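You operate a simulated robot arm through the tools that you are given. There is no shell and no other tool. Be economical: measure what you need, move in short steps, check, and stop when the job is done.

The job below is to be done with a simulated robot arm. You get a single attempt, and the scene is never put back.

JOB
Oil the machine to the red line, shut its olive door and turn the wheel to its mark.
Fine: oil knob to OIL, pump the yellow button, oil knob back to OFF; turn the green wheel forward, after the door is shut. Where these are worked on the way, their far stop is far enough and under half their travel is too little: oil knob.

Only the result counts: the job must be done as asked and must still hold three seconds after the hand-in. Knocking over, shifting, dropping, spilling or breaking anything else fails it.

ROBOT AND FRAMES
A 7-joint arm with a two-finger gripper, on a carriage that runs on a rail from [-1.743, 0.003] to [0.037, 0] (x, y) and turns from -171 to 162 degrees about z. Base frame: it is fixed where the carriage stands at the start and does not move with it; the origin is on the floor, on the carriage's upright axis, x ahead of it, y to its left, z up. Lengths are in m, angles in degrees, forces in N, time in s.
With the tool pointing down near the work surface it reaches from about 0.36 to 0.78 m from the robot's upright axis, wherever it stands. Its first joint turns from -166.0 to 166.0 degrees. Places, roughly: black pedal [0.5, 0.1, 0.1]; black switch [0.5, 0, 0.7]; blue button [0.5, -0.1, 0.7]; green wheel [0.7, -0.1, 1]; grey guide plate [0.7, 0.2, 0.8]; oil knob [0.7, 0, 1]; short black lever [0.7, 0.4, 1]; small black dial [0.7, 0, 1]; small black knob [0.6, 0.1, 0.8]; small clear guard [0.7, 0.3, 0.8]; small drawer [0.5, 0.3, 0.7]; small grey dial [0.7, 0.3, 1]; small olive door [0.6, -0.2, 0.8]; small orange knob [0.7, 0.3, 1]; teal lever [0.6, -0.1, 0.9]; white button [0.7, 0.1, 1]. Payload 2.45 kg.
The TCP is the grasp point, 0.023 m short of the fingertips. In the tool frame z runs along the fingers and y along their closing line. The gripper opens to 0.072 m. The gripper's body begins 0.04 m behind the TCP.
Orientation is told as [roll, pitch, yaw] about the base's x, y, z axes, in that order, counted from this pose: with the fingers straight down and closing along the base's y, the tool's x points along the base's -x, its y along +y and its z along -z.

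CONTROLS
- The arm moves only by the tool jog_arm. Its arguments are lists of equal length, an entry for each row: "offset": the shift along the base's x, y, z in cm, a list of three; "delta_rot": the turn, a rotation vector about the base's x, y, z in degrees, a list of three. In form: {"offset": [[tx, ty, tz], ...], "delta_rot": [[wx, wy, wz], ...]}. A call has 1 to 20 rows; each row shifts and turns the commanded pose from where the row before left it. "hand" is the gripper command, from -1 (fully open) to 1 (shut), values between in proportion, set as the call begins (left out, the last holds). Each row takes 0.2 s and may step no farther than 0.05 m and 8.6 degrees from the row before; otherwise, or with a gripper value out of range, the whole call is refused. A pose out of reach is approached as far as the arm can. The call stops where the force on the tool passes 40 N (or 10 N more than at its start, if that is more) or the arm is blocked; 0.2 s more then pass. The fingers move at their own pace (about 0.072 m/s each) and stop on an object; they squeeze with about 24 N. The grip force told is the motor's: it shows also when the fingers shut on nothing. Time passes only in rows, and 0.2 s behind the last, so rows that do not move let the fingers close. The reply holds the time, the measured pose of the TCP, the force on the tool along the base axes, the opening and the grip force, in the units named above and with some noise, with the torque about the TCP (base axes, N m) and any sound that the robot's microphone picked up.
- Cameras (640 x 400 px; columns grow to the right, rows downward): "scene" is now at [0.0259, 0.1715, 1.5277]; the picture's right is [-0.15, -0.99, 0.00], its down [-0.64, 0.10, -0.76] and it looks along [0.75, -0.12, -0.65] (base axes); focal length 214 px, centre (320, 200). "wrist" rides on the gripper at [0.078, 0.017, -0.066] in the tool frame; the picture's right is [-0.22, 0.98, 0.00], its down [-0.56, -0.12, -0.82] and it looks along [-0.80, -0.18, 0.57] (tool axes); focal length 234 px, centre (320, 200). There is no depth. A picture from a camera that has moved, and an enlarged one, comes with that camera's place and axes in the base frame and with its lens.
- camera(camera): a new picture of that camera. It takes no simulated time.
- lift_body(by): slides the trunk up (or, below 0, down) by that many m; the arm and the scene camera ride with it, the base frame stays. It gives what a move gives, with no picture.
- roll_base(legs): drives the robot by 1 to 6 legs, each [ahead, left, turn to the left] in m, m and degrees, along the robot's own axes; the way and the turn of a leg run together, so that a leg with both is an arc; at most 1.5 m and 180 degrees a leg. The arm and the cameras ride along, it lands a little off, and it stops where it bumps. It keeps to its track: a leg is cut to what the track allows. It gives what a move gives.
- head_to(pan, tilt): turns the head with the scene camera to pan (to the left, within 155 degrees either way) and tilt (down, from -29 to 69), counted from straight ahead of the robot. It gives what a move gives.
- enlarge(camera, box): a new picture of the part [left, top, right, bottom] of that camera's present view, enlarged. It takes no simulated time.
- sign_off(): hands the job in; it is judged then, once.

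Go step by step. Nothing tells you exact positions but the pictures and the camera data: compare them with the known pose of the tool, close in by small moves and look again before you grip or let go. The budget is 120 turns and 78 pictures, counting those below and the enlarged ones. Unless the task says otherwise, let go and move clear before handing in, and close with one line.

The tools are called after "Request:" by a JSON object that holds its "api" and its "payload". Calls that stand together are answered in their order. jog_arm: Moves the arm, as the interface text tells. Its arguments: {"type":"object","properties":{"offset":{"type":"array"},"delta_rot":{"type":"array"},"hand":{"type":"number"}},"required":["offset","delta_rot"]} The other tools are called the same way: lift_body (by) slides the trunk up or down; roll_base (legs) drives the base; head_to (pan, tilt) turns the head that bears the scene camera; camera (camera) takes a picture; enlarge (camera, box) takes an enlarged picture of a part of a camera's view; sign_off () hands the job in.

At the start:

```text
time: 0.0
eef_pos: [0.3621, -0.1978, 1.3799]
tcp_rot: [0.1, 0.1, 0.0]
wrist_force: [-0.4, -1.0, 0.9]
wrist_torque: [0.01, -0.01, 0.01]
opening: 0.0719
grasp_force: 0.1
trunk travel left (down, up): [-0.525, 0.065]
robot x, y, heading: [-0.002, 0.0026, -0.0]
head pan, tilt: [-8.8, 40.3]
```

scene: 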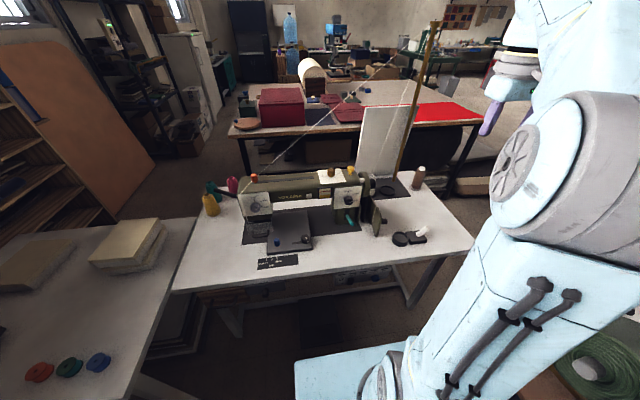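
wrist: 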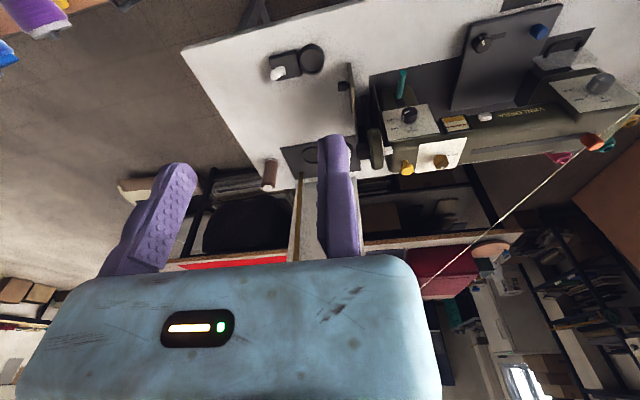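

I see a sewing machine on a white table with an open olive door on its right. I'll look closer before moving.

Request:
{"api": "enlarge", "payload": {"camera": "scene", "box": [230, 150, 390, 250]}}

Request:
{"api": "enlarge", "payload": {"camera": "scene", "box": [320, 160, 440, 250]}}

Request:
{"api": "enlarge", "payload": {"camera": "wrist", "box": [320, 20, 640, 220]}}

```text
4.00 times, centred on (310, 200) of scene
camera zoom: at [0.0259, 0.1715, 1.5277], right [-0.15, -0.99, 0.0], down [-0.64, 0.1, -0.76], along [0.75, -0.12, -0.65], focal length 858 px, centre (360, 200)
```

zoom: 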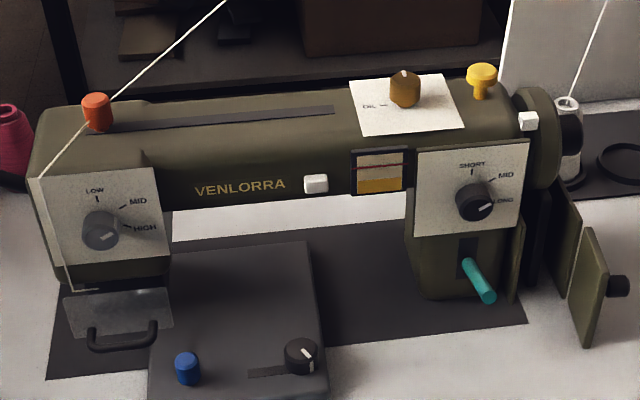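

```text
4.44 times, centred on (380, 205) of scene
camera zoom: at [0.0259, 0.1715, 1.5277], right [-0.15, -0.99, 0.0], down [-0.64, 0.1, -0.76], along [0.75, -0.12, -0.65], focal length 953 px, centre (53, 178)
```

zoom: 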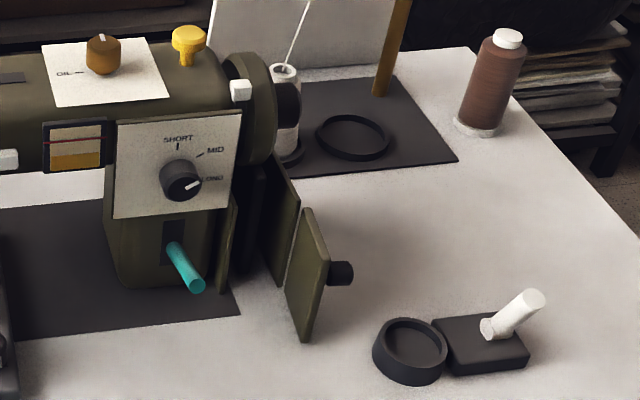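

```text
2.00 times, centred on (480, 120) of wrist
camera zoom: at [0.2831, -0.1815, 1.4459], right [0.22, 0.98, 0.0], down [0.56, -0.12, 0.82], along [0.8, -0.18, -0.57], focal length 468 px, centre (0, 360)
```

zoom: 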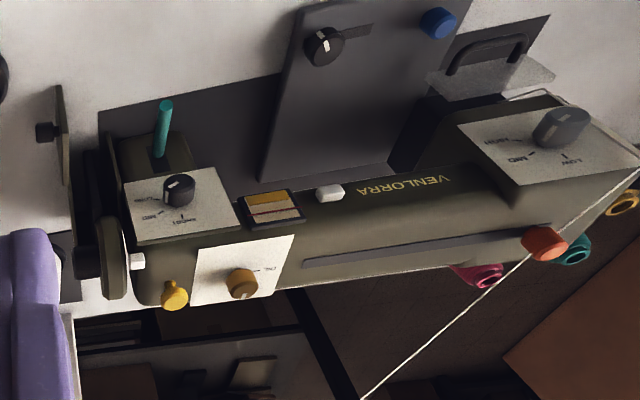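

The oil knob is at about (0.742, 0.012, 1.05) and the yellow button at about (0.743, -0.068, 1.055). The wheel is at the right end, near y = -0.12. I'll move the wrist camera to view the right end.

Request:
{"api": "jog_arm", "payload": {"offset": [[1.5, -3.4, -2.2], [1.5, -3.4, -2.2], [1.5, -3.4, -2.2], [1.5, -3.4, -2.2], [1.5, -3.4, -2.2], [1.5, -3.4, -2.2]], "delta_rot": [[0, 0, 7.5], [0, 0, 7.5], [0, 0, 7.5], [0, 0, 7.5], [0, 0, 7.5], [0, 0, 7.5]]}}

Request:
{"api": "camera", "payload": {"camera": "wrist"}}

Request:
{"api": "enlarge", "payload": {"camera": "scene", "box": [310, 155, 410, 220]}}

```text
time: 1.4
eef_pos: [0.4521, -0.4034, 1.2477]
tcp_rot: [0.1, 0.1, 45.1]
wrist_force: [0.0, 0.4, -0.2]
wrist_torque: [0.01, 0.0, 0.0]
opening: 0.0721
grasp_force: 0.0
trunk travel left (down, up): [-0.525, 0.065]
robot x, y, heading: [0.0022, -0.0039, -0.1]
head pan, tilt: [-8.8, 40.3]
```

```text
72 pictures are left
camera wrist: at [0.3845, -0.447, 1.3135], right [-0.54, 0.84, 0.0], down [0.48, 0.31, 0.82], along [0.69, 0.44, -0.57], focal length 234 px, centre (320, 200)
```

wrist: 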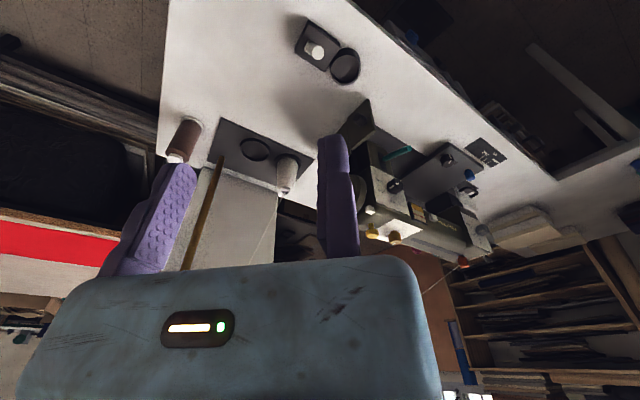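

```text
6.15 times, centred on (360, 188) of scene
camera zoom: at [0.0261, 0.1714, 1.5278], right [-0.15, -0.99, 0.0], down [-0.64, 0.1, -0.76], along [0.75, -0.12, -0.65], focal length 1320 px, centre (74, 277)
```

zoom: 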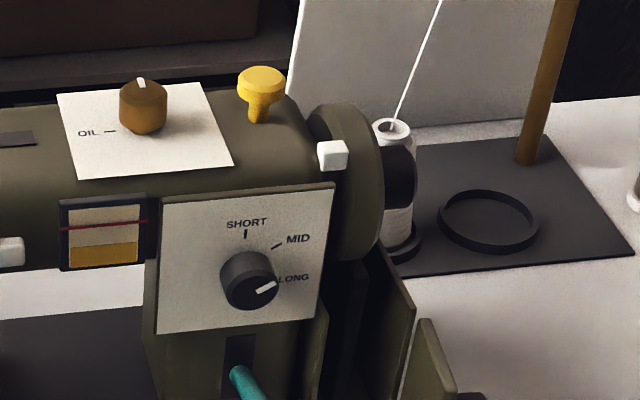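

The oil knob's pointer is toward +x, presumably OFF, and the OIL mark is toward +y. I'll turn the wrist further so the wheel end comes clear of the finger.

Request:
{"api": "jog_arm", "payload": {"offset": [[2, -2, -3], [2, -2, -3], [2, -2, -3], [2, -2, -3]], "delta_rot": [[0, 0, 8], [0, 0, 8], [0, 0, 8], [0, 0, 8]]}}

Request:
{"api": "camera", "payload": {"camera": "wrist"}}

```text
time: 2.4
eef_pos: [0.5335, -0.4816, 1.1288]
tcp_rot: [-0.1, -0.1, 77.2]
wrist_force: [-0.2, 0.7, -0.1]
wrist_torque: [-0.04, -0.06, -0.02]
opening: 0.072
grasp_force: 0.1
trunk travel left (down, up): [-0.525, 0.065]
robot x, y, heading: [-0.0006, -0.0024, 0.0]
head pan, tilt: [-8.8, 40.3]
```

```text
70 pictures are left
camera wrist: at [0.497, -0.5545, 1.1937], right [-0.9, 0.43, 0.0], down [0.25, 0.52, 0.82], along [0.35, 0.74, -0.57], focal length 234 px, centre (320, 200)
```

wrist: 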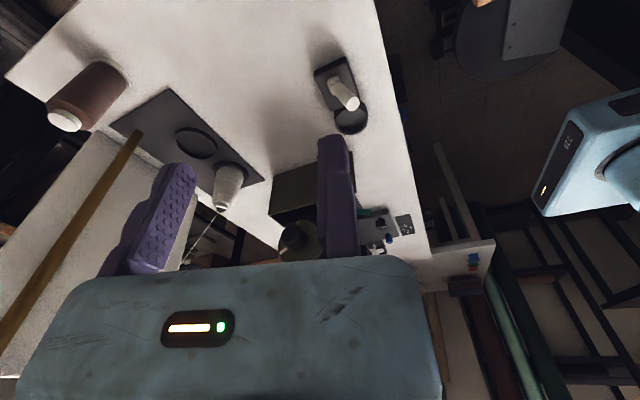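

Request:
{"api": "enlarge", "payload": {"camera": "wrist", "box": [240, 140, 440, 265]}}

```text
3.20 times, centred on (340, 202) of wrist
camera zoom: at [0.497, -0.5545, 1.1937], right [-0.9, 0.43, 0.0], down [0.25, 0.52, 0.82], along [0.35, 0.74, -0.57], focal length 749 px, centre (256, 192)
```

zoom: 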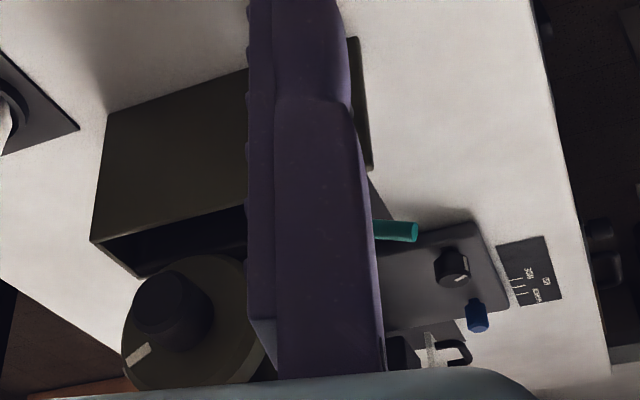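

The wheel is partly hidden by a finger; I see a hub and a white mark on the rear-top of its face. I'll yaw to clear the view.

Request:
{"api": "jog_arm", "payload": {"offset": [[0, 0, -2], [0, 0, -2], [0, 0, -2]], "delta_rot": [[0, 0, -8], [0, 0, -8], [0, 0, -8]]}}

Request:
{"api": "camera", "payload": {"camera": "wrist"}}

Request:
{"api": "enlarge", "payload": {"camera": "wrist", "box": [350, 130, 550, 255]}}

```text
time: 3.2
eef_pos: [0.5311, -0.483, 1.0689]
tcp_rot: [0.0, 0.0, 52.7]
wrist_force: [0.5, 0.7, -0.5]
wrist_torque: [0.0, 0.0, 0.0]
opening: 0.0719
grasp_force: 0.1
trunk travel left (down, up): [-0.525, 0.065]
robot x, y, heading: [0.0016, -0.0003, -0.1]
head pan, tilt: [-8.8, 40.3]
```

```text
68 pictures are left
camera wrist: at [0.4694, -0.5348, 1.1339], right [-0.65, 0.76, 0.0], down [0.44, 0.37, 0.82], along [0.63, 0.53, -0.57], focal length 234 px, centre (320, 200)
```

wrist: 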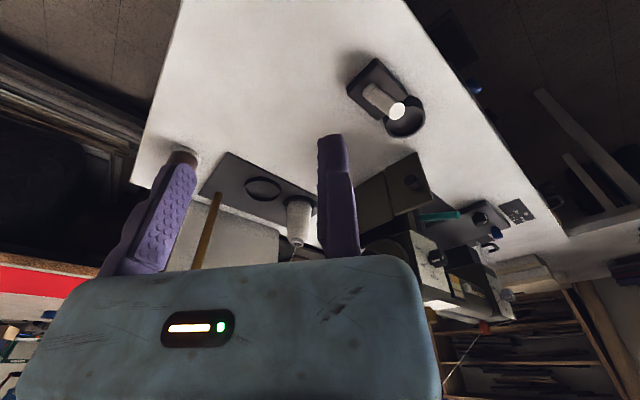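

```text
3.20 times, centred on (450, 192) of wrist
camera zoom: at [0.4694, -0.5348, 1.1339], right [-0.65, 0.76, 0.0], down [0.44, 0.37, 0.82], along [0.63, 0.53, -0.57], focal length 749 px, centre (-96, 224)
```

zoom: 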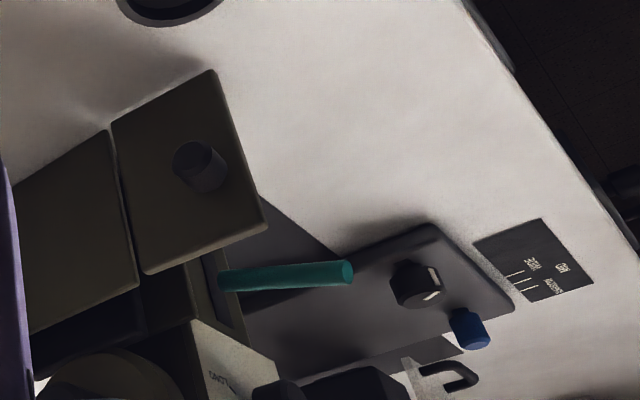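

I see two olive panels by the machine's right side, the outer one with a black knob. I'll tilt the tool toward +y to view this end more frontally.

Request:
{"api": "jog_arm", "payload": {"offset": [[1.2, 0, -1], [1.2, 0, -1], [1.2, 0, -1], [1.2, 0, -1], [1.2, 0, -1], [0, 0, 0], [0, 0, 0], [0, 0, 0], [0, 0, 0], [0, 0, 0]], "delta_rot": [[0, 0, 7.5], [0, 0, 7.5], [0, 0, 7.5], [0, 0, 7.5], [0, 0, 7.5], [8, 0, 0], [8, 0, 0], [8, 0, 0], [8, 0, 0], [8, 0, 0]]}}

Request:
{"api": "camera", "payload": {"camera": "wrist"}}

Request:
{"api": "camera", "payload": {"camera": "scene"}}

```text
time: 5.4
eef_pos: [0.5819, -0.434, 1.0111]
tcp_rot: [0.1, -18.4, 92.0]
wrist_force: [0.5, 0.4, -1.1]
wrist_torque: [-0.01, 0.01, -0.01]
opening: 0.0719
grasp_force: 0.1
out of reach, approached as far as the arm can: row 6, 7, 8, 9, 10
trunk travel left (down, up): [-0.525, 0.065]
robot x, y, heading: [0.0002, -0.0028, 0.1]
head pan, tilt: [-8.8, 40.3]
```

```text
66 pictures are left
camera wrist: at [0.5674, -0.5293, 1.0483], right [-0.98, 0.17, 0.07], down [0.12, 0.27, 0.95], along [0.14, 0.95, -0.29], focal length 234 px, centre (320, 200)
```

wrist: 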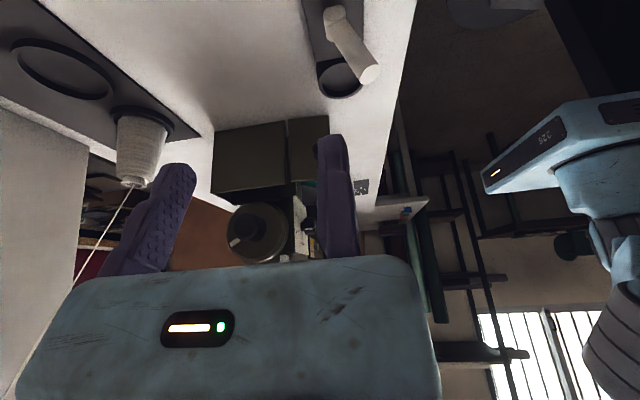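

```text
65 pictures are left
camera scene: at [0.0267, 0.1717, 1.5277], right [-0.15, -0.99, 0.0], down [-0.64, 0.1, -0.76], along [0.75, -0.12, -0.65], focal length 214 px, centre (320, 200)
```

scene: 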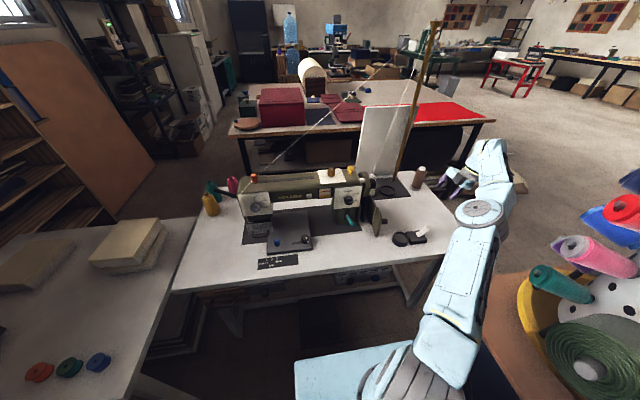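

Request:
{"api": "enlarge", "payload": {"camera": "wrist", "box": [190, 100, 350, 270]}}

Request:
{"api": "enlarge", "payload": {"camera": "scene", "box": [330, 160, 420, 250]}}

```text
2.35 times, centred on (270, 185) of wrist
camera zoom: at [0.5674, -0.5293, 1.0483], right [-0.98, 0.17, 0.07], down [0.12, 0.27, 0.95], along [0.14, 0.95, -0.29], focal length 551 px, centre (438, 235)
```

zoom: 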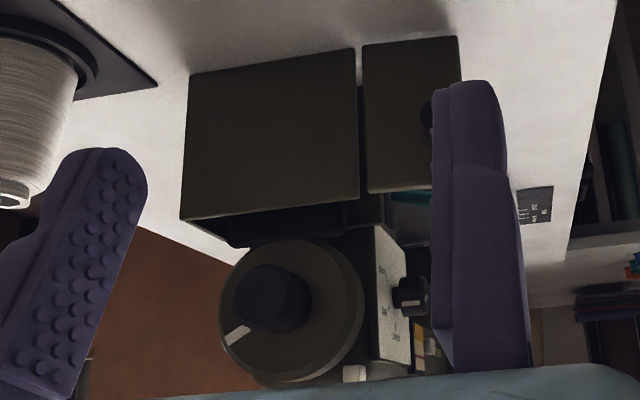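

```text
4.44 times, centred on (375, 205) of scene
camera zoom: at [0.0267, 0.1717, 1.5277], right [-0.15, -0.99, 0.0], down [-0.64, 0.1, -0.76], along [0.75, -0.12, -0.65], focal length 953 px, centre (76, 178)
```

zoom: 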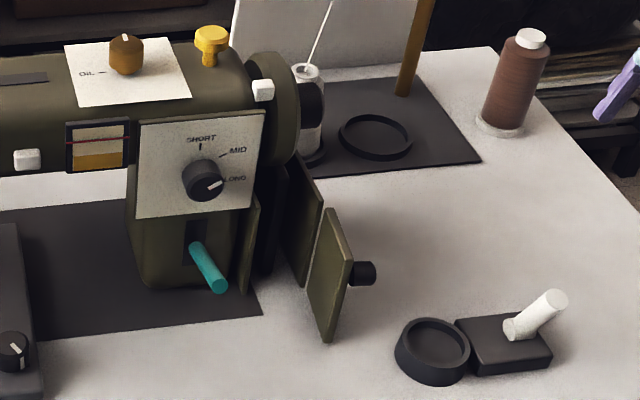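

Reading both views:
- The door is hinged at about (0.672, -0.18). It is swung open toward -x, with its knob at (0.61, -0.20, 0.868).
- It closes by swinging toward +y and +x.
- The wheel's white mark is at the rear top, and the fixed white index is at the front top.

I'll do the oil first, so I'm raising and reorienting the arm.

Request:
{"api": "jog_arm", "payload": {"offset": [[-1, 0, 4.5], [-1, 0, 4.5], [-1, 0, 4.5], [-1, 0, 4.5], [0, 0, 4.5]], "delta_rot": [[0, 0, 0], [-6.1, 0, 0], [-6.1, 0, 0], [-6.1, 0, 0], [0, 0, 0]]}}

```text
time: 6.6
eef_pos: [0.5354, -0.4312, 1.1905]
tcp_rot: [0.5, -0.1, 91.8]
wrist_force: [0.0, 1.0, 0.7]
wrist_torque: [0.02, -0.04, 0.0]
opening: 0.072
grasp_force: 0.1
out of reach, approached as far as the arm can: row 1, 5
trunk travel left (down, up): [-0.525, 0.065]
robot x, y, heading: [0.0001, 0.0004, -0.1]
head pan, tilt: [-8.8, 40.3]
```

Request:
{"api": "jog_arm", "payload": {"offset": [[0, 4, 1], [0, 4, 1], [0, 4, 1], [0, 4, 0], [0, 4, 0], [0.5, 4, 0], [1, 4, 0], [1, 4, 0], [1, 4, 0], [1, 4, 0], [1, 4, 0]], "delta_rot": [[0, 0, -8.4], [0, 0, -8.4], [0, 0, -8.4], [0, 0, -8.4], [0, 0, -8.4], [0, 0, -8.4], [0, 0, -8.4], [0, 0, -8.4], [0, 0, -8.4], [0, 0, -8.4], [0, 0, -7.8]]}}

Request:
{"api": "camera", "payload": {"camera": "wrist"}}

Request:
{"api": "camera", "payload": {"camera": "scene"}}

```text
time: 9.0
eef_pos: [0.5915, 0.0088, 1.2211]
tcp_rot: [0.6, -0.1, 0.0]
wrist_force: [0.4, 0.1, -0.2]
wrist_torque: [-0.01, -0.03, 0.02]
opening: 0.0719
grasp_force: 0.1
trunk travel left (down, up): [-0.525, 0.065]
robot x, y, heading: [-0.001, -0.0006, -0.1]
head pan, tilt: [-8.8, 40.3]
```

```text
62 pictures are left
camera wrist: at [0.5127, 0.0242, 1.2858], right [0.22, 0.98, 0.01], down [0.56, -0.13, 0.82], along [0.8, -0.17, -0.57], focal length 234 px, centre (320, 200)
```

wrist: 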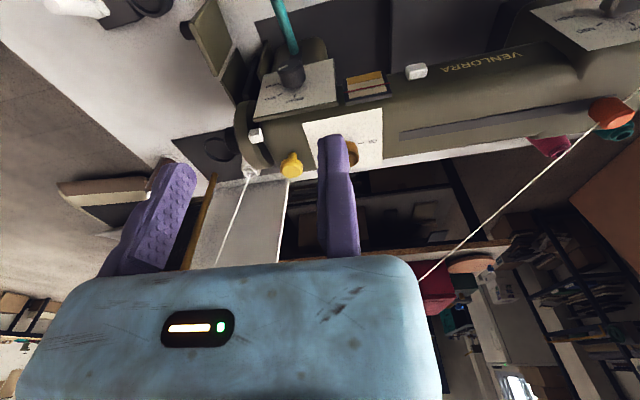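

```text
61 pictures are left
camera scene: at [0.026, 0.1714, 1.5277], right [-0.15, -0.99, 0.0], down [-0.64, 0.1, -0.76], along [0.75, -0.12, -0.65], focal length 214 px, centre (320, 200)
```

scene: 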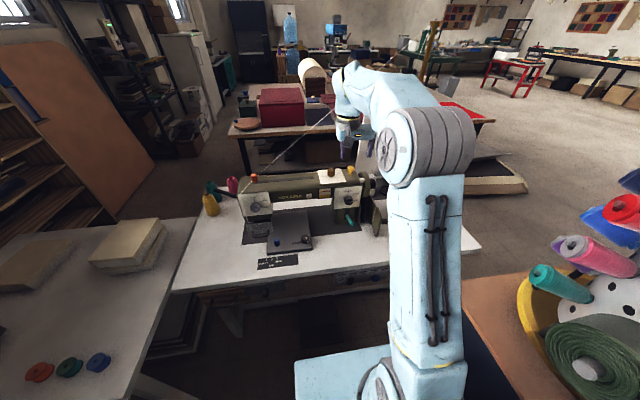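

Request:
{"api": "jog_arm", "payload": {"offset": [[0, -3, 0], [0, -3, 0]], "delta_rot": [[0, 0, 0], [0, 0, 0]]}}

Request:
{"api": "enlarge", "payload": {"camera": "wrist", "box": [290, 70, 450, 190]}}

Request:
{"api": "enlarge", "payload": {"camera": "scene", "box": [290, 155, 370, 205]}}

```text
time: 9.6
eef_pos: [0.592, -0.0521, 1.2197]
tcp_rot: [0.6, -0.1, 0.1]
wrist_force: [0.0, 0.5, -0.3]
wrist_torque: [0.02, 0.0, 0.01]
opening: 0.072
grasp_force: 0.1
trunk travel left (down, up): [-0.525, 0.065]
robot x, y, heading: [0.0016, 0.0005, -0.1]
head pan, tilt: [-8.8, 40.3]
```

```text
3.33 times, centred on (370, 130) of wrist
camera zoom: at [0.5131, -0.036, 1.2857], right [0.22, 0.98, 0.01], down [0.56, -0.13, 0.82], along [0.8, -0.17, -0.57], focal length 781 px, centre (153, 433)
```

zoom: 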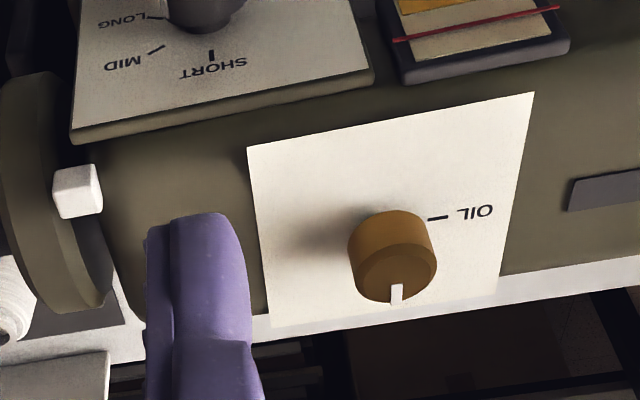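

```text
8.00 times, centred on (330, 180) of scene
camera zoom: at [0.0259, 0.1714, 1.5277], right [-0.15, -0.99, 0.0], down [-0.64, 0.1, -0.76], along [0.75, -0.12, -0.65], focal length 1716 px, centre (240, 360)
```

zoom: 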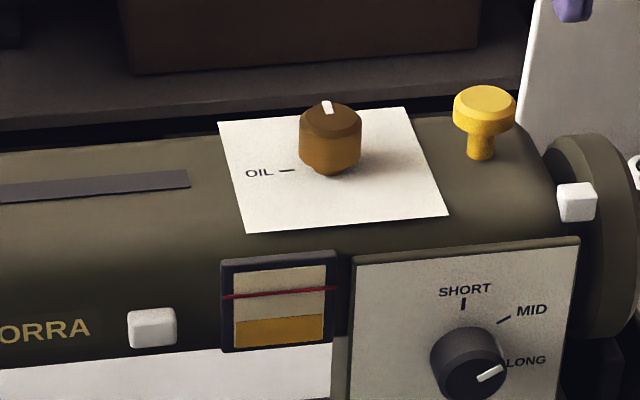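

The oil knob is about 31 mm wide, centred at (0.736, 0.013), with its top at z = 1.065 and its pointer at +x. I'm moving above it.

Request:
{"api": "jog_arm", "payload": {"offset": [[3.6, 1.6, 0], [3.6, 1.6, 0], [3.6, 1.6, 0], [3.6, 1.7, -2], [0, 0, -4], [0, 0, -4]], "delta_rot": [[-0.1, 0, 0], [-0.1, 0, 0], [-0.1, 0, 0], [0, 0, 0], [0, 0, 0], [0, 0, 0]]}}

Request:
{"api": "enlarge", "payload": {"camera": "scene", "box": [290, 135, 370, 205]}}

Request:
{"api": "camera", "payload": {"camera": "wrist"}}

```text
time: 11.0
eef_pos: [0.7149, 0.0223, 1.1115]
tcp_rot: [0.3, -0.2, 0.0]
wrist_force: [-0.4, 1.0, 0.2]
wrist_torque: [-0.01, 0.0, -0.02]
opening: 0.0721
grasp_force: 0.1
out of reach, approached as far as the arm can: row 4
trunk travel left (down, up): [-0.525, 0.065]
robot x, y, heading: [-0.0009, -0.0041, -0.2]
head pan, tilt: [-8.8, 40.3]
```

```text
5.71 times, centred on (330, 170) of scene
camera zoom: at [0.0257, 0.171, 1.5278], right [-0.15, -0.99, 0.0], down [-0.64, 0.1, -0.76], along [0.75, -0.12, -0.65], focal length 1226 px, centre (263, 371)
```

zoom: 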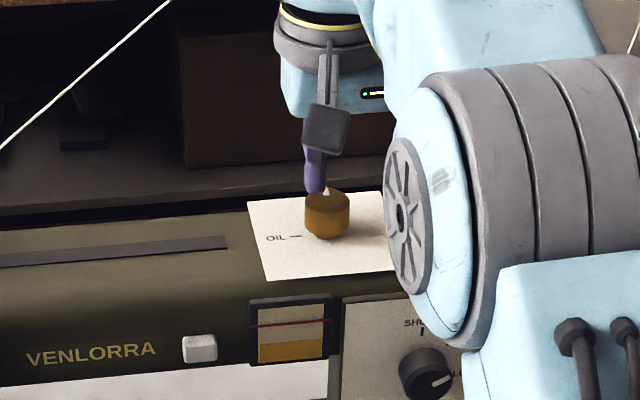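

```text
57 pictures are left
camera wrist: at [0.637, 0.0396, 1.176], right [0.22, 0.98, 0.01], down [0.56, -0.13, 0.82], along [0.8, -0.17, -0.57], focal length 234 px, centre (320, 200)
```

wrist: 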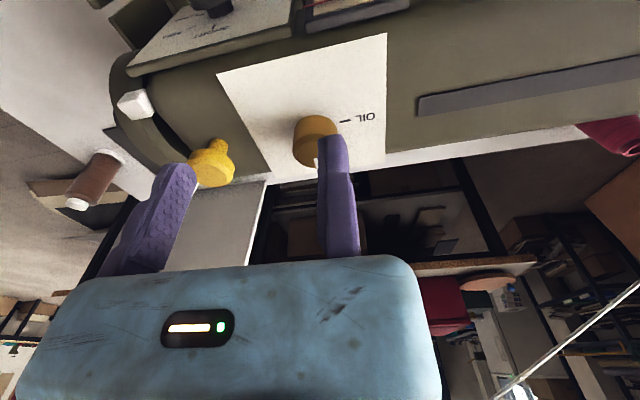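

Reach is short by about 2 cm, so I'll drive the carriage ahead a little.

Request:
{"api": "jog_arm", "payload": {"offset": [[-2, 0, 2]], "delta_rot": [[0, 0, 0]]}}

Request:
{"api": "roll_base", "payload": {"legs": [[0.036, 0, 0]]}}

```text
time: 11.4
eef_pos: [0.696, 0.024, 1.1314]
tcp_rot: [0.4, -0.2, 0.1]
wrist_force: [0.9, 0.3, -0.2]
wrist_torque: [0.02, 0.0, -0.01]
opening: 0.0721
grasp_force: 0.1
trunk travel left (down, up): [-0.525, 0.065]
robot x, y, heading: [-0.0032, 0.0016, -0.4]
head pan, tilt: [-8.8, 40.3]
```

```text
time: 12.3
eef_pos: [0.7309, 0.0234, 1.1317]
tcp_rot: [0.3, -0.3, 0.2]
wrist_force: [-0.3, 0.0, 0.6]
wrist_torque: [-0.02, -0.01, 0.01]
opening: 0.0719
grasp_force: 0.0
trunk travel left (down, up): [-0.525, 0.065]
robot x, y, heading: [0.0369, -0.001, -0.1]
head pan, tilt: [-8.8, 40.3]
```

Request:
{"api": "jog_arm", "payload": {"offset": [[0.6, -1.1, -3.2], [0, 0, 0]], "delta_rot": [[0, 0, 0], [0, 0, 0]]}}

Request:
{"api": "enlarge", "payload": {"camera": "scene", "box": [290, 135, 370, 205]}}

Request:
{"api": "enlarge", "payload": {"camera": "wrist", "box": [90, 80, 410, 280]}}

```text
time: 12.9
eef_pos: [0.7367, 0.013, 1.0988]
tcp_rot: [0.2, -0.2, 0.1]
wrist_force: [0.6, 0.2, 0.1]
wrist_torque: [0.01, 0.02, 0.02]
opening: 0.072
grasp_force: 0.1
trunk travel left (down, up): [-0.525, 0.065]
robot x, y, heading: [0.032, 0.0035, 0.0]
head pan, tilt: [-8.8, 40.3]
```

```text
5.71 times, centred on (330, 170) of scene
camera zoom: at [0.0611, 0.1712, 1.5277], right [-0.15, -0.99, 0.0], down [-0.64, 0.1, -0.76], along [0.75, -0.12, -0.65], focal length 1226 px, centre (263, 371)
```

zoom: 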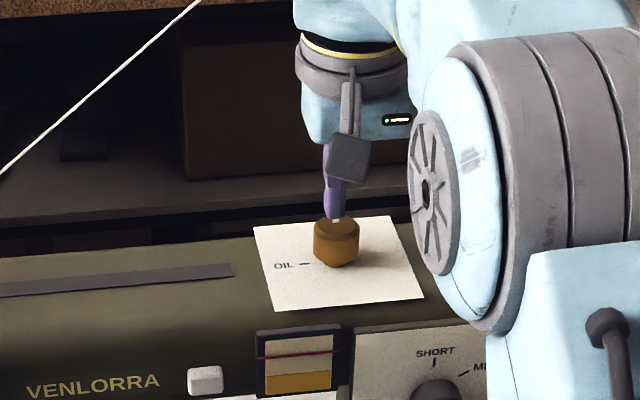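

```text
2.00 times, centred on (250, 180) of wrist
camera zoom: at [0.6585, 0.0281, 1.1637], right [0.22, 0.98, 0.01], down [0.56, -0.13, 0.82], along [0.8, -0.17, -0.57], focal length 468 px, centre (460, 240)
```

zoom: 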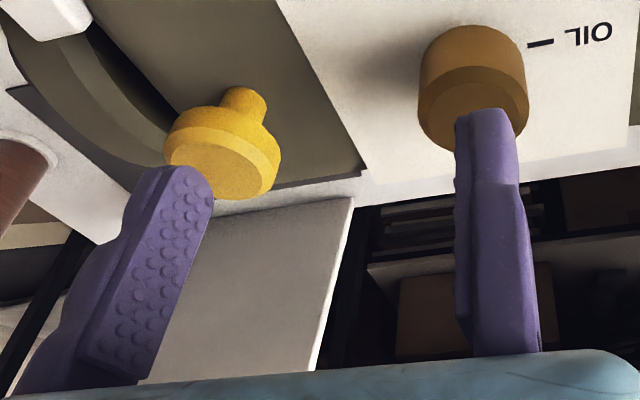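

In the wrist picture the fingers look shifted toward -y from where I expect the TCP. I'll close the gripper in the air to see where they meet.

Request:
{"api": "jog_arm", "payload": {"offset": [[0, 0, 2], [0, 0, 0], [0, 0, 0], [0, 0, 0]], "delta_rot": [[0, 0, 0], [0, 0, 0], [0, 0, 0], [0, 0, 0]], "hand": 1}}

Request:
{"api": "camera", "payload": {"camera": "wrist"}}

Request:
{"api": "enlarge", "payload": {"camera": "scene", "box": [290, 135, 370, 205]}}

```text
time: 13.9
eef_pos: [0.7364, 0.0117, 1.1192]
tcp_rot: [0.4, -0.3, 0.1]
wrist_force: [-0.2, -0.5, 0.4]
wrist_torque: [-0.03, 0.03, 0.01]
opening: 0.0
grasp_force: 24.7
trunk travel left (down, up): [-0.525, 0.065]
robot x, y, heading: [0.035, 0.0003, -0.1]
head pan, tilt: [-8.8, 40.3]
```

```text
54 pictures are left
camera wrist: at [0.658, 0.0282, 1.184], right [0.22, 0.98, 0.01], down [0.56, -0.13, 0.82], along [0.8, -0.17, -0.57], focal length 234 px, centre (320, 200)
```

wrist: 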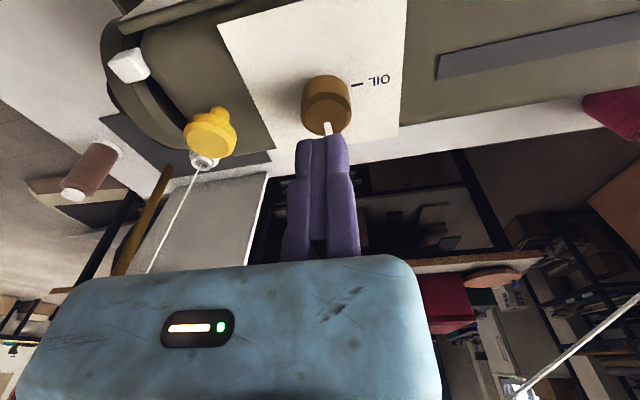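

```text
5.71 times, centred on (330, 170) of scene
camera zoom: at [0.0608, 0.1714, 1.5277], right [-0.15, -0.99, 0.0], down [-0.64, 0.1, -0.76], along [0.75, -0.12, -0.65], focal length 1226 px, centre (263, 371)
```

zoom: 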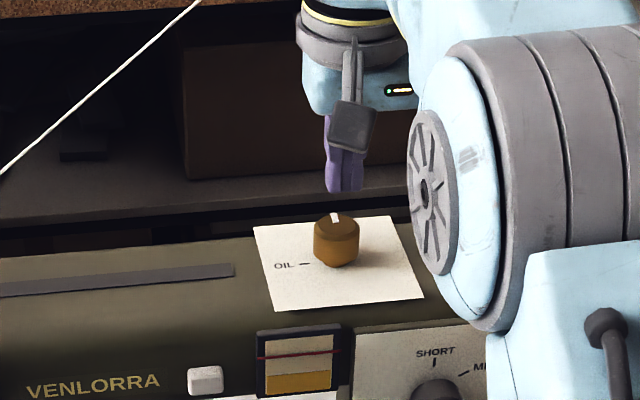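

Only the -y jaw moves; the +y jaw is fixed with its pad at the TCP. I'll straddle the knob accordingly, with the fixed pad at its +y side and the opening at about 46 mm.

Request:
{"api": "jog_arm", "payload": {"offset": [[0, 2, 0], [0, 0, 0], [0, 0, 0]], "delta_rot": [[0, 0, 0], [0, 0, 0], [0, 0, 0]], "hand": -0.28}}

Request:
{"api": "jog_arm", "payload": {"offset": [[0, 0, -3], [0, 0, -1.5], [0, 0, -1.3], [0, 0, 0]], "delta_rot": [[0, 0, 0], [0, 0, 0], [0, 0, 0], [0, 0, 0]]}}

Request:
{"api": "enlarge", "payload": {"camera": "wrist", "box": [160, 60, 420, 270]}}

Request:
{"api": "enlarge", "payload": {"camera": "scene", "box": [290, 135, 370, 205]}}

```text
time: 14.7
eef_pos: [0.7363, 0.0328, 1.1188]
tcp_rot: [0.3, -0.2, 0.1]
wrist_force: [-0.3, 0.2, 0.2]
wrist_torque: [0.0, -0.01, 0.02]
opening: 0.0463
grasp_force: 0.2
trunk travel left (down, up): [-0.525, 0.065]
robot x, y, heading: [0.0322, 0.0035, -0.0]
head pan, tilt: [-8.8, 40.3]
```

```text
time: 15.7
eef_pos: [0.7372, 0.0325, 1.06]
tcp_rot: [0.3, -0.1, 0.1]
wrist_force: [0.4, -0.7, -0.2]
wrist_torque: [0.0, 0.03, 0.02]
opening: 0.0461
grasp_force: 0.0
trunk travel left (down, up): [-0.525, 0.065]
robot x, y, heading: [0.0353, 0.002, -0.1]
head pan, tilt: [-8.8, 40.3]
```

```text
1.90 times, centred on (290, 165) of wrist
camera zoom: at [0.6579, 0.0486, 1.1253], right [0.22, 0.98, 0.01], down [0.56, -0.13, 0.82], along [0.8, -0.17, -0.57], focal length 446 px, centre (377, 267)
```

zoom: 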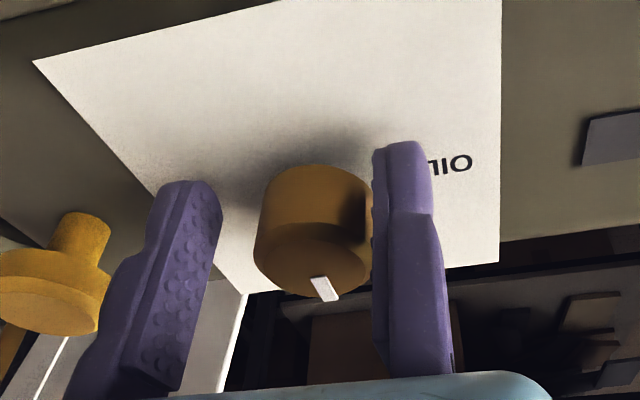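

```text
5.71 times, centred on (330, 170) of scene
camera zoom: at [0.0609, 0.1714, 1.5277], right [-0.15, -0.99, 0.0], down [-0.64, 0.1, -0.76], along [0.75, -0.12, -0.65], focal length 1226 px, centre (263, 371)
```

zoom: 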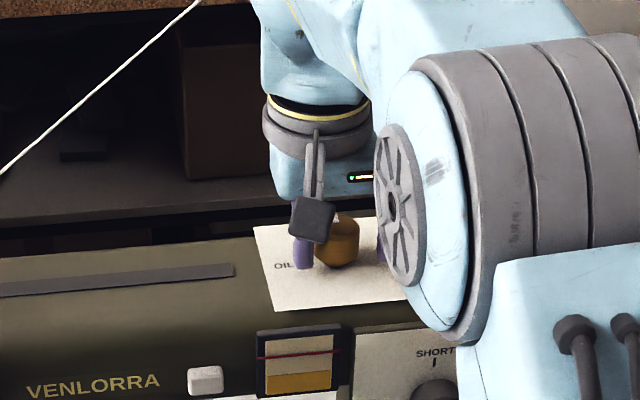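

Request:
{"api": "jog_arm", "payload": {"offset": [[0, -0.4, 0], [0, 0, 0], [0, 0, 0], [0, 0, 0]], "delta_rot": [[0, 0, 0], [0, 0, 0], [0, 0, 0], [0, 0, 0]], "hand": 1}}

```text
time: 16.7
eef_pos: [0.7362, 0.03, 1.0603]
tcp_rot: [0.3, -0.1, 0.1]
wrist_force: [-2.8, 4.9, -4.0]
wrist_torque: [-0.62, -0.55, 0.06]
opening: 0.0312
grasp_force: 45.5
trunk travel left (down, up): [-0.525, 0.065]
robot x, y, heading: [0.0347, 0.0011, -0.2]
head pan, tilt: [-8.8, 40.3]
```

The knob is gripped at 31 mm width. I'll turn it toward OIL, +z, about its centre.

Request:
{"api": "jog_arm", "payload": {"offset": [[-0.217, -0.015, 0], [-0.213, -0.045, 0], [-0.205, -0.075, 0], [-0.192, -0.102, 0], [-0.176, -0.128, 0], [-0.156, -0.151, 0]], "delta_rot": [[0, 0, 8], [0, 0, 8], [0, 0, 8], [0, 0, 8], [0, 0, 8], [0, 0, 8]]}}

Request:
{"api": "enlarge", "payload": {"camera": "scene", "box": [290, 135, 370, 205]}}

```text
time: 18.1
eef_pos: [0.7285, 0.0172, 1.0602]
tcp_rot: [0.0, -0.2, 47.9]
wrist_force: [25.4, -31.0, -4.9]
wrist_torque: [-0.35, -0.34, -0.51]
opening: 0.0312
grasp_force: 44.8
trunk travel left (down, up): [-0.525, 0.065]
robot x, y, heading: [0.0365, 0.0018, -0.1]
head pan, tilt: [-8.8, 40.3]
```

```text
5.71 times, centred on (330, 170) of scene
camera zoom: at [0.0646, 0.168, 1.528], right [-0.15, -0.99, 0.0], down [-0.64, 0.1, -0.76], along [0.75, -0.12, -0.65], focal length 1226 px, centre (263, 371)
```

zoom: 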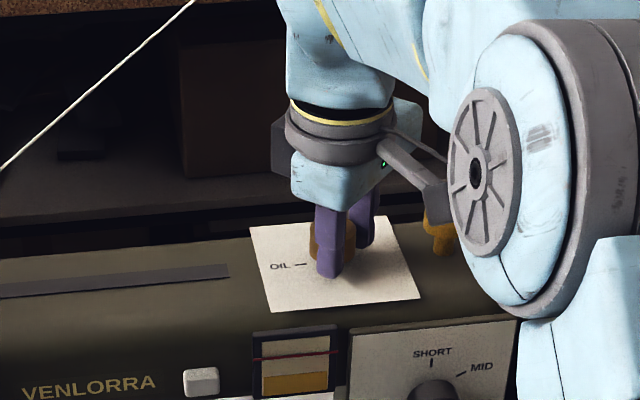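

The force shows my assumed centre is off: the knob axis lies about 1 cm further +x relative to the pads. I'll relieve the force first.

Request:
{"api": "jog_arm", "payload": {"offset": [[0.35, -0.6, 0], [0, 0, 0]], "delta_rot": [[0, 0, 0], [0, 0, 0]]}}

```text
time: 18.7
eef_pos: [0.7285, 0.0155, 1.06]
tcp_rot: [0.6, 0.0, 48.1]
wrist_force: [5.4, -20.3, -4.0]
wrist_torque: [-0.86, -0.11, -0.39]
opening: 0.0311
grasp_force: 45.3
trunk travel left (down, up): [-0.525, 0.065]
robot x, y, heading: [0.0308, -0.0008, 0.1]
head pan, tilt: [-8.8, 40.3]
```

Request:
{"api": "jog_arm", "payload": {"offset": [[0.1, -0.4, 0], [-0.04, -0.23, 0], [-0.01, -0.24, 0], [0.025, -0.236, 0]], "delta_rot": [[0, 0, 0], [0, 0, 8], [0, 0, 8], [0, 0, 8]]}}

Request:
{"api": "enlarge", "payload": {"camera": "wrist", "box": [160, 60, 420, 270]}}

```text
time: 19.7
eef_pos: [0.7295, 0.0072, 1.0598]
tcp_rot: [0.4, -0.3, 72.3]
wrist_force: [-7.9, -2.1, -10.5]
wrist_torque: [-0.07, -0.49, 0.01]
opening: 0.0308
grasp_force: 45.1
trunk travel left (down, up): [-0.525, 0.065]
robot x, y, heading: [0.0313, 0.0008, 0.1]
head pan, tilt: [-8.8, 40.3]
```

```text
1.90 times, centred on (290, 165) of wrist
camera zoom: at [0.6887, -0.0615, 1.1254], right [-0.86, 0.5, 0.01], down [0.29, 0.49, 0.82], along [0.41, 0.71, -0.57], focal length 446 px, centre (377, 267)
```

zoom: 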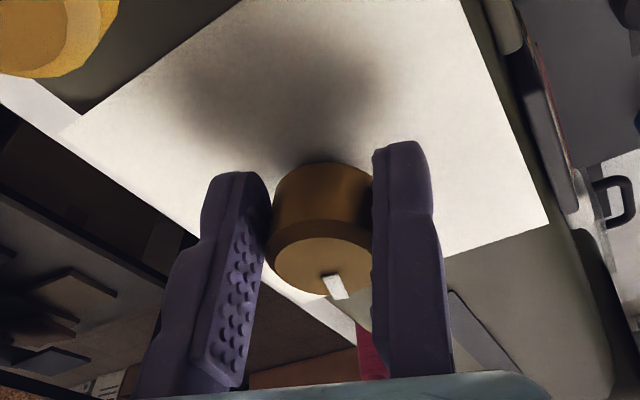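

It turns with the gripper without slip. I'm continuing to 96°.

Request:
{"api": "jog_arm", "payload": {"offset": [[0.058, -0.23, 0], [0.09, -0.22, 0], [0.12, -0.206, 0], [0, 0, 0]], "delta_rot": [[0, 0, 8], [0, 0, 8], [0, 0, 8], [0, 0, 0]]}}

Request:
{"api": "enlarge", "payload": {"camera": "wrist", "box": [160, 60, 420, 270]}}

```text
time: 20.7
eef_pos: [0.7334, 0.0006, 1.0605]
tcp_rot: [0.4, -0.3, 96.3]
wrist_force: [2.6, 7.3, -11.8]
wrist_torque: [0.53, -0.69, -0.08]
opening: 0.0306
grasp_force: 44.7
trunk travel left (down, up): [-0.525, 0.065]
robot x, y, heading: [0.0375, -0.001, 0.2]
head pan, tilt: [-8.8, 40.3]
```

```text
1.90 times, centred on (290, 165) of wrist
camera zoom: at [0.7239, -0.0787, 1.1256], right [-0.99, 0.11, 0.01], down [0.07, 0.57, 0.82], along [0.09, 0.82, -0.57], focal length 446 px, centre (377, 267)
```

zoom: 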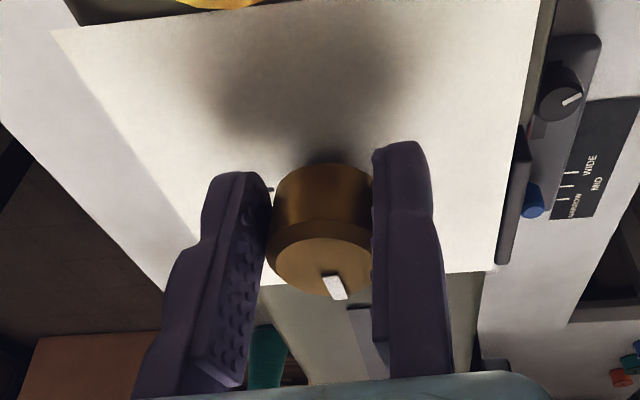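

Request:
{"api": "jog_arm", "payload": {"offset": [[0, 0, 0], [0, 0, 0], [-0.3, 0, 0], [0, 0, 3], [0, 0, 4]], "delta_rot": [[0, 0, 0], [0, 0, 0], [0, 0, 0], [0, 0, 0], [0, 0, 0]], "hand": -0.28}}

Request:
{"api": "enlarge", "payload": {"camera": "scene", "box": [290, 135, 370, 205]}}

Request:
{"api": "enlarge", "payload": {"camera": "wrist", "box": [160, 0, 420, 200]}}

```text
time: 21.9
eef_pos: [0.7294, -0.0003, 1.1312]
tcp_rot: [0.4, -0.2, 96.1]
wrist_force: [-0.4, -0.3, 0.1]
wrist_torque: [-0.01, -0.01, 0.01]
opening: 0.0463
grasp_force: 0.1
trunk travel left (down, up): [-0.525, 0.065]
robot x, y, heading: [0.0346, -0.0022, -0.0]
head pan, tilt: [-8.8, 40.3]
```

```text
5.71 times, centred on (330, 170) of scene
camera zoom: at [0.0607, 0.1714, 1.5277], right [-0.15, -0.99, 0.0], down [-0.64, 0.1, -0.76], along [0.75, -0.12, -0.65], focal length 1226 px, centre (263, 371)
```

zoom: 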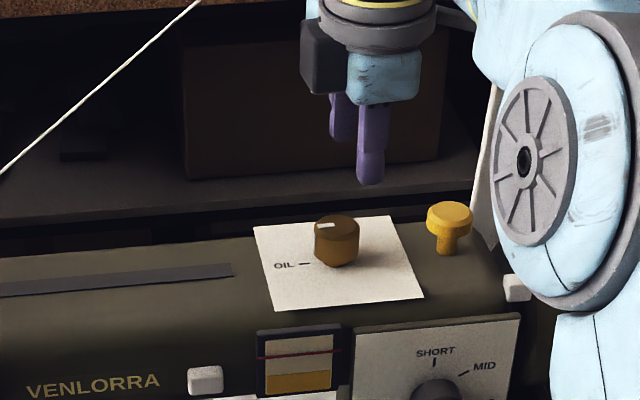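

```text
2.00 times, centred on (290, 100) of wrist
camera zoom: at [0.72, -0.0798, 1.1964], right [-0.99, 0.11, 0.01], down [0.07, 0.57, 0.82], along [0.09, 0.82, -0.57], focal length 468 px, centre (380, 400)
```

zoom: 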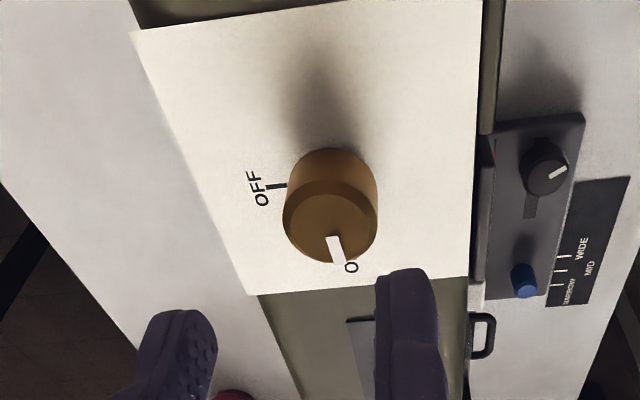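

The knob is at OIL, and OFF is confirmed at +x. The yellow button is at about (0.75, -0.07, 1.057), so I'll shut the gripper and hover above it.

Request:
{"api": "jog_arm", "payload": {"offset": [[0.6, -3.5, 0], [1.3, -3.5, 0], [0, 0, -2.5], [0, 0, 0]], "delta_rot": [[0, 0, 0], [0, 0, 0], [0, 0, 0], [0, 0, 0]], "hand": 1}}

Request:
{"api": "enlarge", "payload": {"camera": "scene", "box": [300, 135, 380, 205]}}

Request:
{"api": "enlarge", "payload": {"camera": "wrist", "box": [160, 60, 420, 270]}}

```text
time: 22.9
eef_pos: [0.7496, -0.0699, 1.1051]
tcp_rot: [0.4, -0.3, 96.1]
wrist_force: [-0.5, 0.0, -0.8]
wrist_torque: [0.0, -0.02, 0.0]
opening: 0.0
grasp_force: 24.0
trunk travel left (down, up): [-0.525, 0.065]
robot x, y, heading: [0.0305, -0.0017, 0.1]
head pan, tilt: [-8.8, 40.3]
```

```text
5.71 times, centred on (340, 170) of scene
camera zoom: at [0.0608, 0.1716, 1.5277], right [-0.15, -0.99, 0.0], down [-0.64, 0.1, -0.76], along [0.75, -0.12, -0.65], focal length 1226 px, centre (206, 371)
```

zoom: 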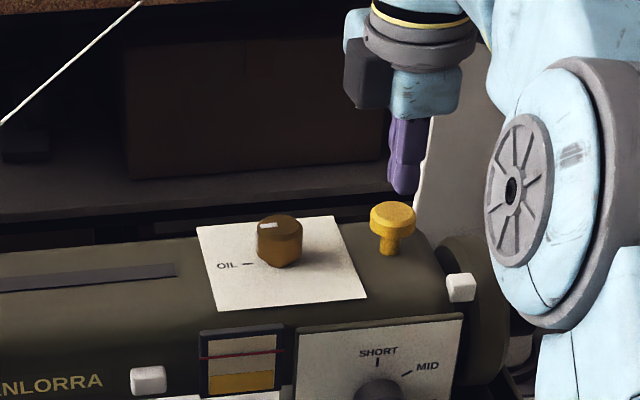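

```text
1.90 times, centred on (290, 165) of wrist
camera zoom: at [0.7392, -0.1496, 1.1704], right [-0.99, 0.11, 0.01], down [0.07, 0.57, 0.82], along [0.09, 0.82, -0.57], focal length 446 px, centre (377, 267)
```

zoom: 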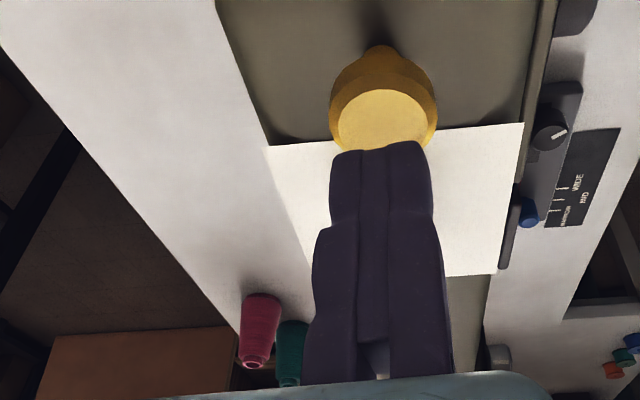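

Aligned. I'll press down in small steps and watch the force.

Request:
{"api": "jog_arm", "payload": {"offset": [[0, 0.4, -1.5], [0, 0, -0.7], [0, 0, -0.4], [0, 0, -0.4], [0, 0, -0.4], [0, 0, -0.4]], "delta_rot": [[0, 0, 0], [0, 0, 0], [0, 0, 0], [0, 0, 0], [0, 0, 0], [0, 0, 0]]}}

Request:
{"api": "enlarge", "payload": {"camera": "scene", "box": [300, 135, 380, 205]}}

```text
time: 24.3
eef_pos: [0.7489, -0.0653, 1.0725]
tcp_rot: [-0.2, 0.0, 96.1]
wrist_force: [15.9, 0.6, 35.7]
wrist_torque: [0.01, -0.33, 0.06]
opening: 0.0058
grasp_force: 28.5
trunk travel left (down, up): [-0.525, 0.065]
robot x, y, heading: [0.036, -0.0028, 0.0]
head pan, tilt: [-8.8, 40.3]
heard: click
```

```text
5.71 times, centred on (340, 170) of scene
camera zoom: at [0.0597, 0.1717, 1.5283], right [-0.15, -0.99, 0.0], down [-0.64, 0.1, -0.76], along [0.75, -0.12, -0.65], focal length 1226 px, centre (206, 371)
```

zoom: 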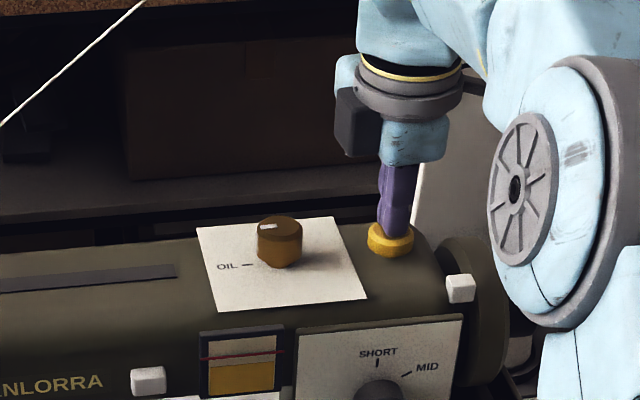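

A click, and the level rose. I'll release and check the gauge.

Request:
{"api": "jog_arm", "payload": {"offset": [[0, 0, 1.5], [0, 0, 1], [0, 0, 0]], "delta_rot": [[0, 0, 0], [0, 0, 0], [0, 0, 0]]}}

Request:
{"api": "enlarge", "payload": {"camera": "scene", "box": [315, 170, 375, 205]}}

```text
time: 25.1
eef_pos: [0.7481, -0.0666, 1.0922]
tcp_rot: [0.5, -0.2, 96.1]
wrist_force: [0.4, -1.1, 0.5]
wrist_torque: [0.02, 0.01, 0.01]
opening: 0.0001
grasp_force: 28.0
trunk travel left (down, up): [-0.525, 0.065]
robot x, y, heading: [0.031, -0.0012, 0.1]
head pan, tilt: [-8.8, 40.3]
```

```text
10.67 times, centred on (345, 188) of scene
camera zoom: at [0.0607, 0.1714, 1.5276], right [-0.15, -0.99, 0.0], down [-0.64, 0.1, -0.76], along [0.75, -0.12, -0.65], focal length 2288 px, centre (53, 333)
```

zoom: 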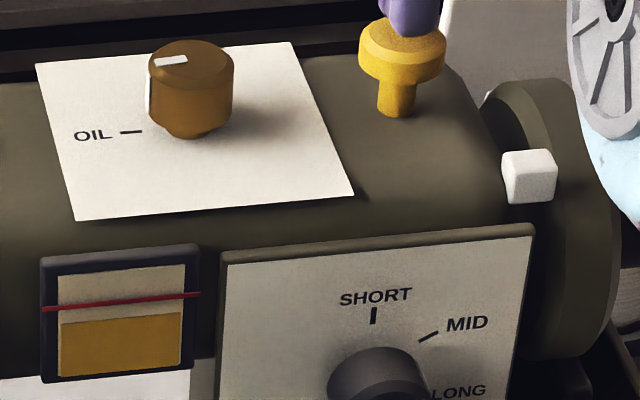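

One pump raises the level by half the remaining gap, so one more should reach the line.

Request:
{"api": "jog_arm", "payload": {"offset": [[0, 0, -0.9], [0, 0, -0.4], [0, 0, -0.4], [0, 0, -0.4], [0, 0, -0.4]], "delta_rot": [[0, 0, 0], [0, 0, 0], [0, 0, 0], [0, 0, 0], [0, 0, 0]]}}

Request:
{"api": "jog_arm", "payload": {"offset": [[0, 0, 2], [0, 0, 3], [0, 0, 0]], "delta_rot": [[0, 0, 0], [0, 0, 0], [0, 0, 0]]}}

Request:
{"api": "enlarge", "payload": {"camera": "scene", "box": [315, 170, 375, 205]}}

```text
time: 26.3
eef_pos: [0.7487, -0.0659, 1.0727]
tcp_rot: [-0.2, -0.1, 96.1]
wrist_force: [9.4, -0.6, 35.5]
wrist_torque: [-0.02, -0.18, 0.03]
opening: 0.0061
grasp_force: 28.2
trunk travel left (down, up): [-0.525, 0.065]
robot x, y, heading: [0.031, 0.0039, 0.1]
head pan, tilt: [-8.8, 40.3]
heard: click
```

```text
time: 27.1
eef_pos: [0.7469, -0.0646, 1.1168]
tcp_rot: [0.4, -0.1, 96.1]
wrist_force: [0.2, 0.3, -0.2]
wrist_torque: [0.0, 0.04, 0.01]
opening: 0.0
grasp_force: 28.1
trunk travel left (down, up): [-0.525, 0.065]
robot x, y, heading: [0.0368, -0.003, 0.0]
head pan, tilt: [-8.8, 40.3]
```

```text
10.67 times, centred on (345, 188) of scene
camera zoom: at [0.0607, 0.1715, 1.5276], right [-0.15, -0.99, 0.0], down [-0.64, 0.1, -0.76], along [0.75, -0.12, -0.65], focal length 2288 px, centre (53, 333)
```

zoom: 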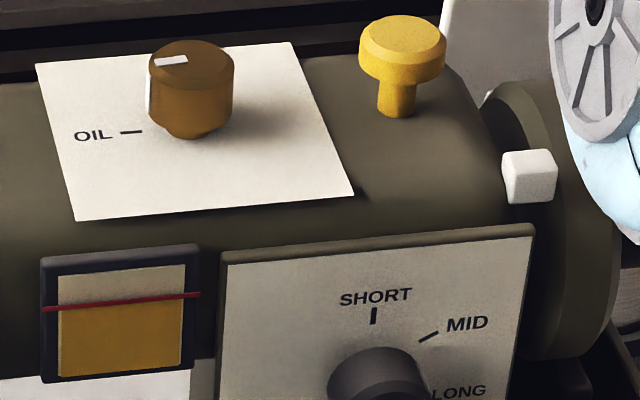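

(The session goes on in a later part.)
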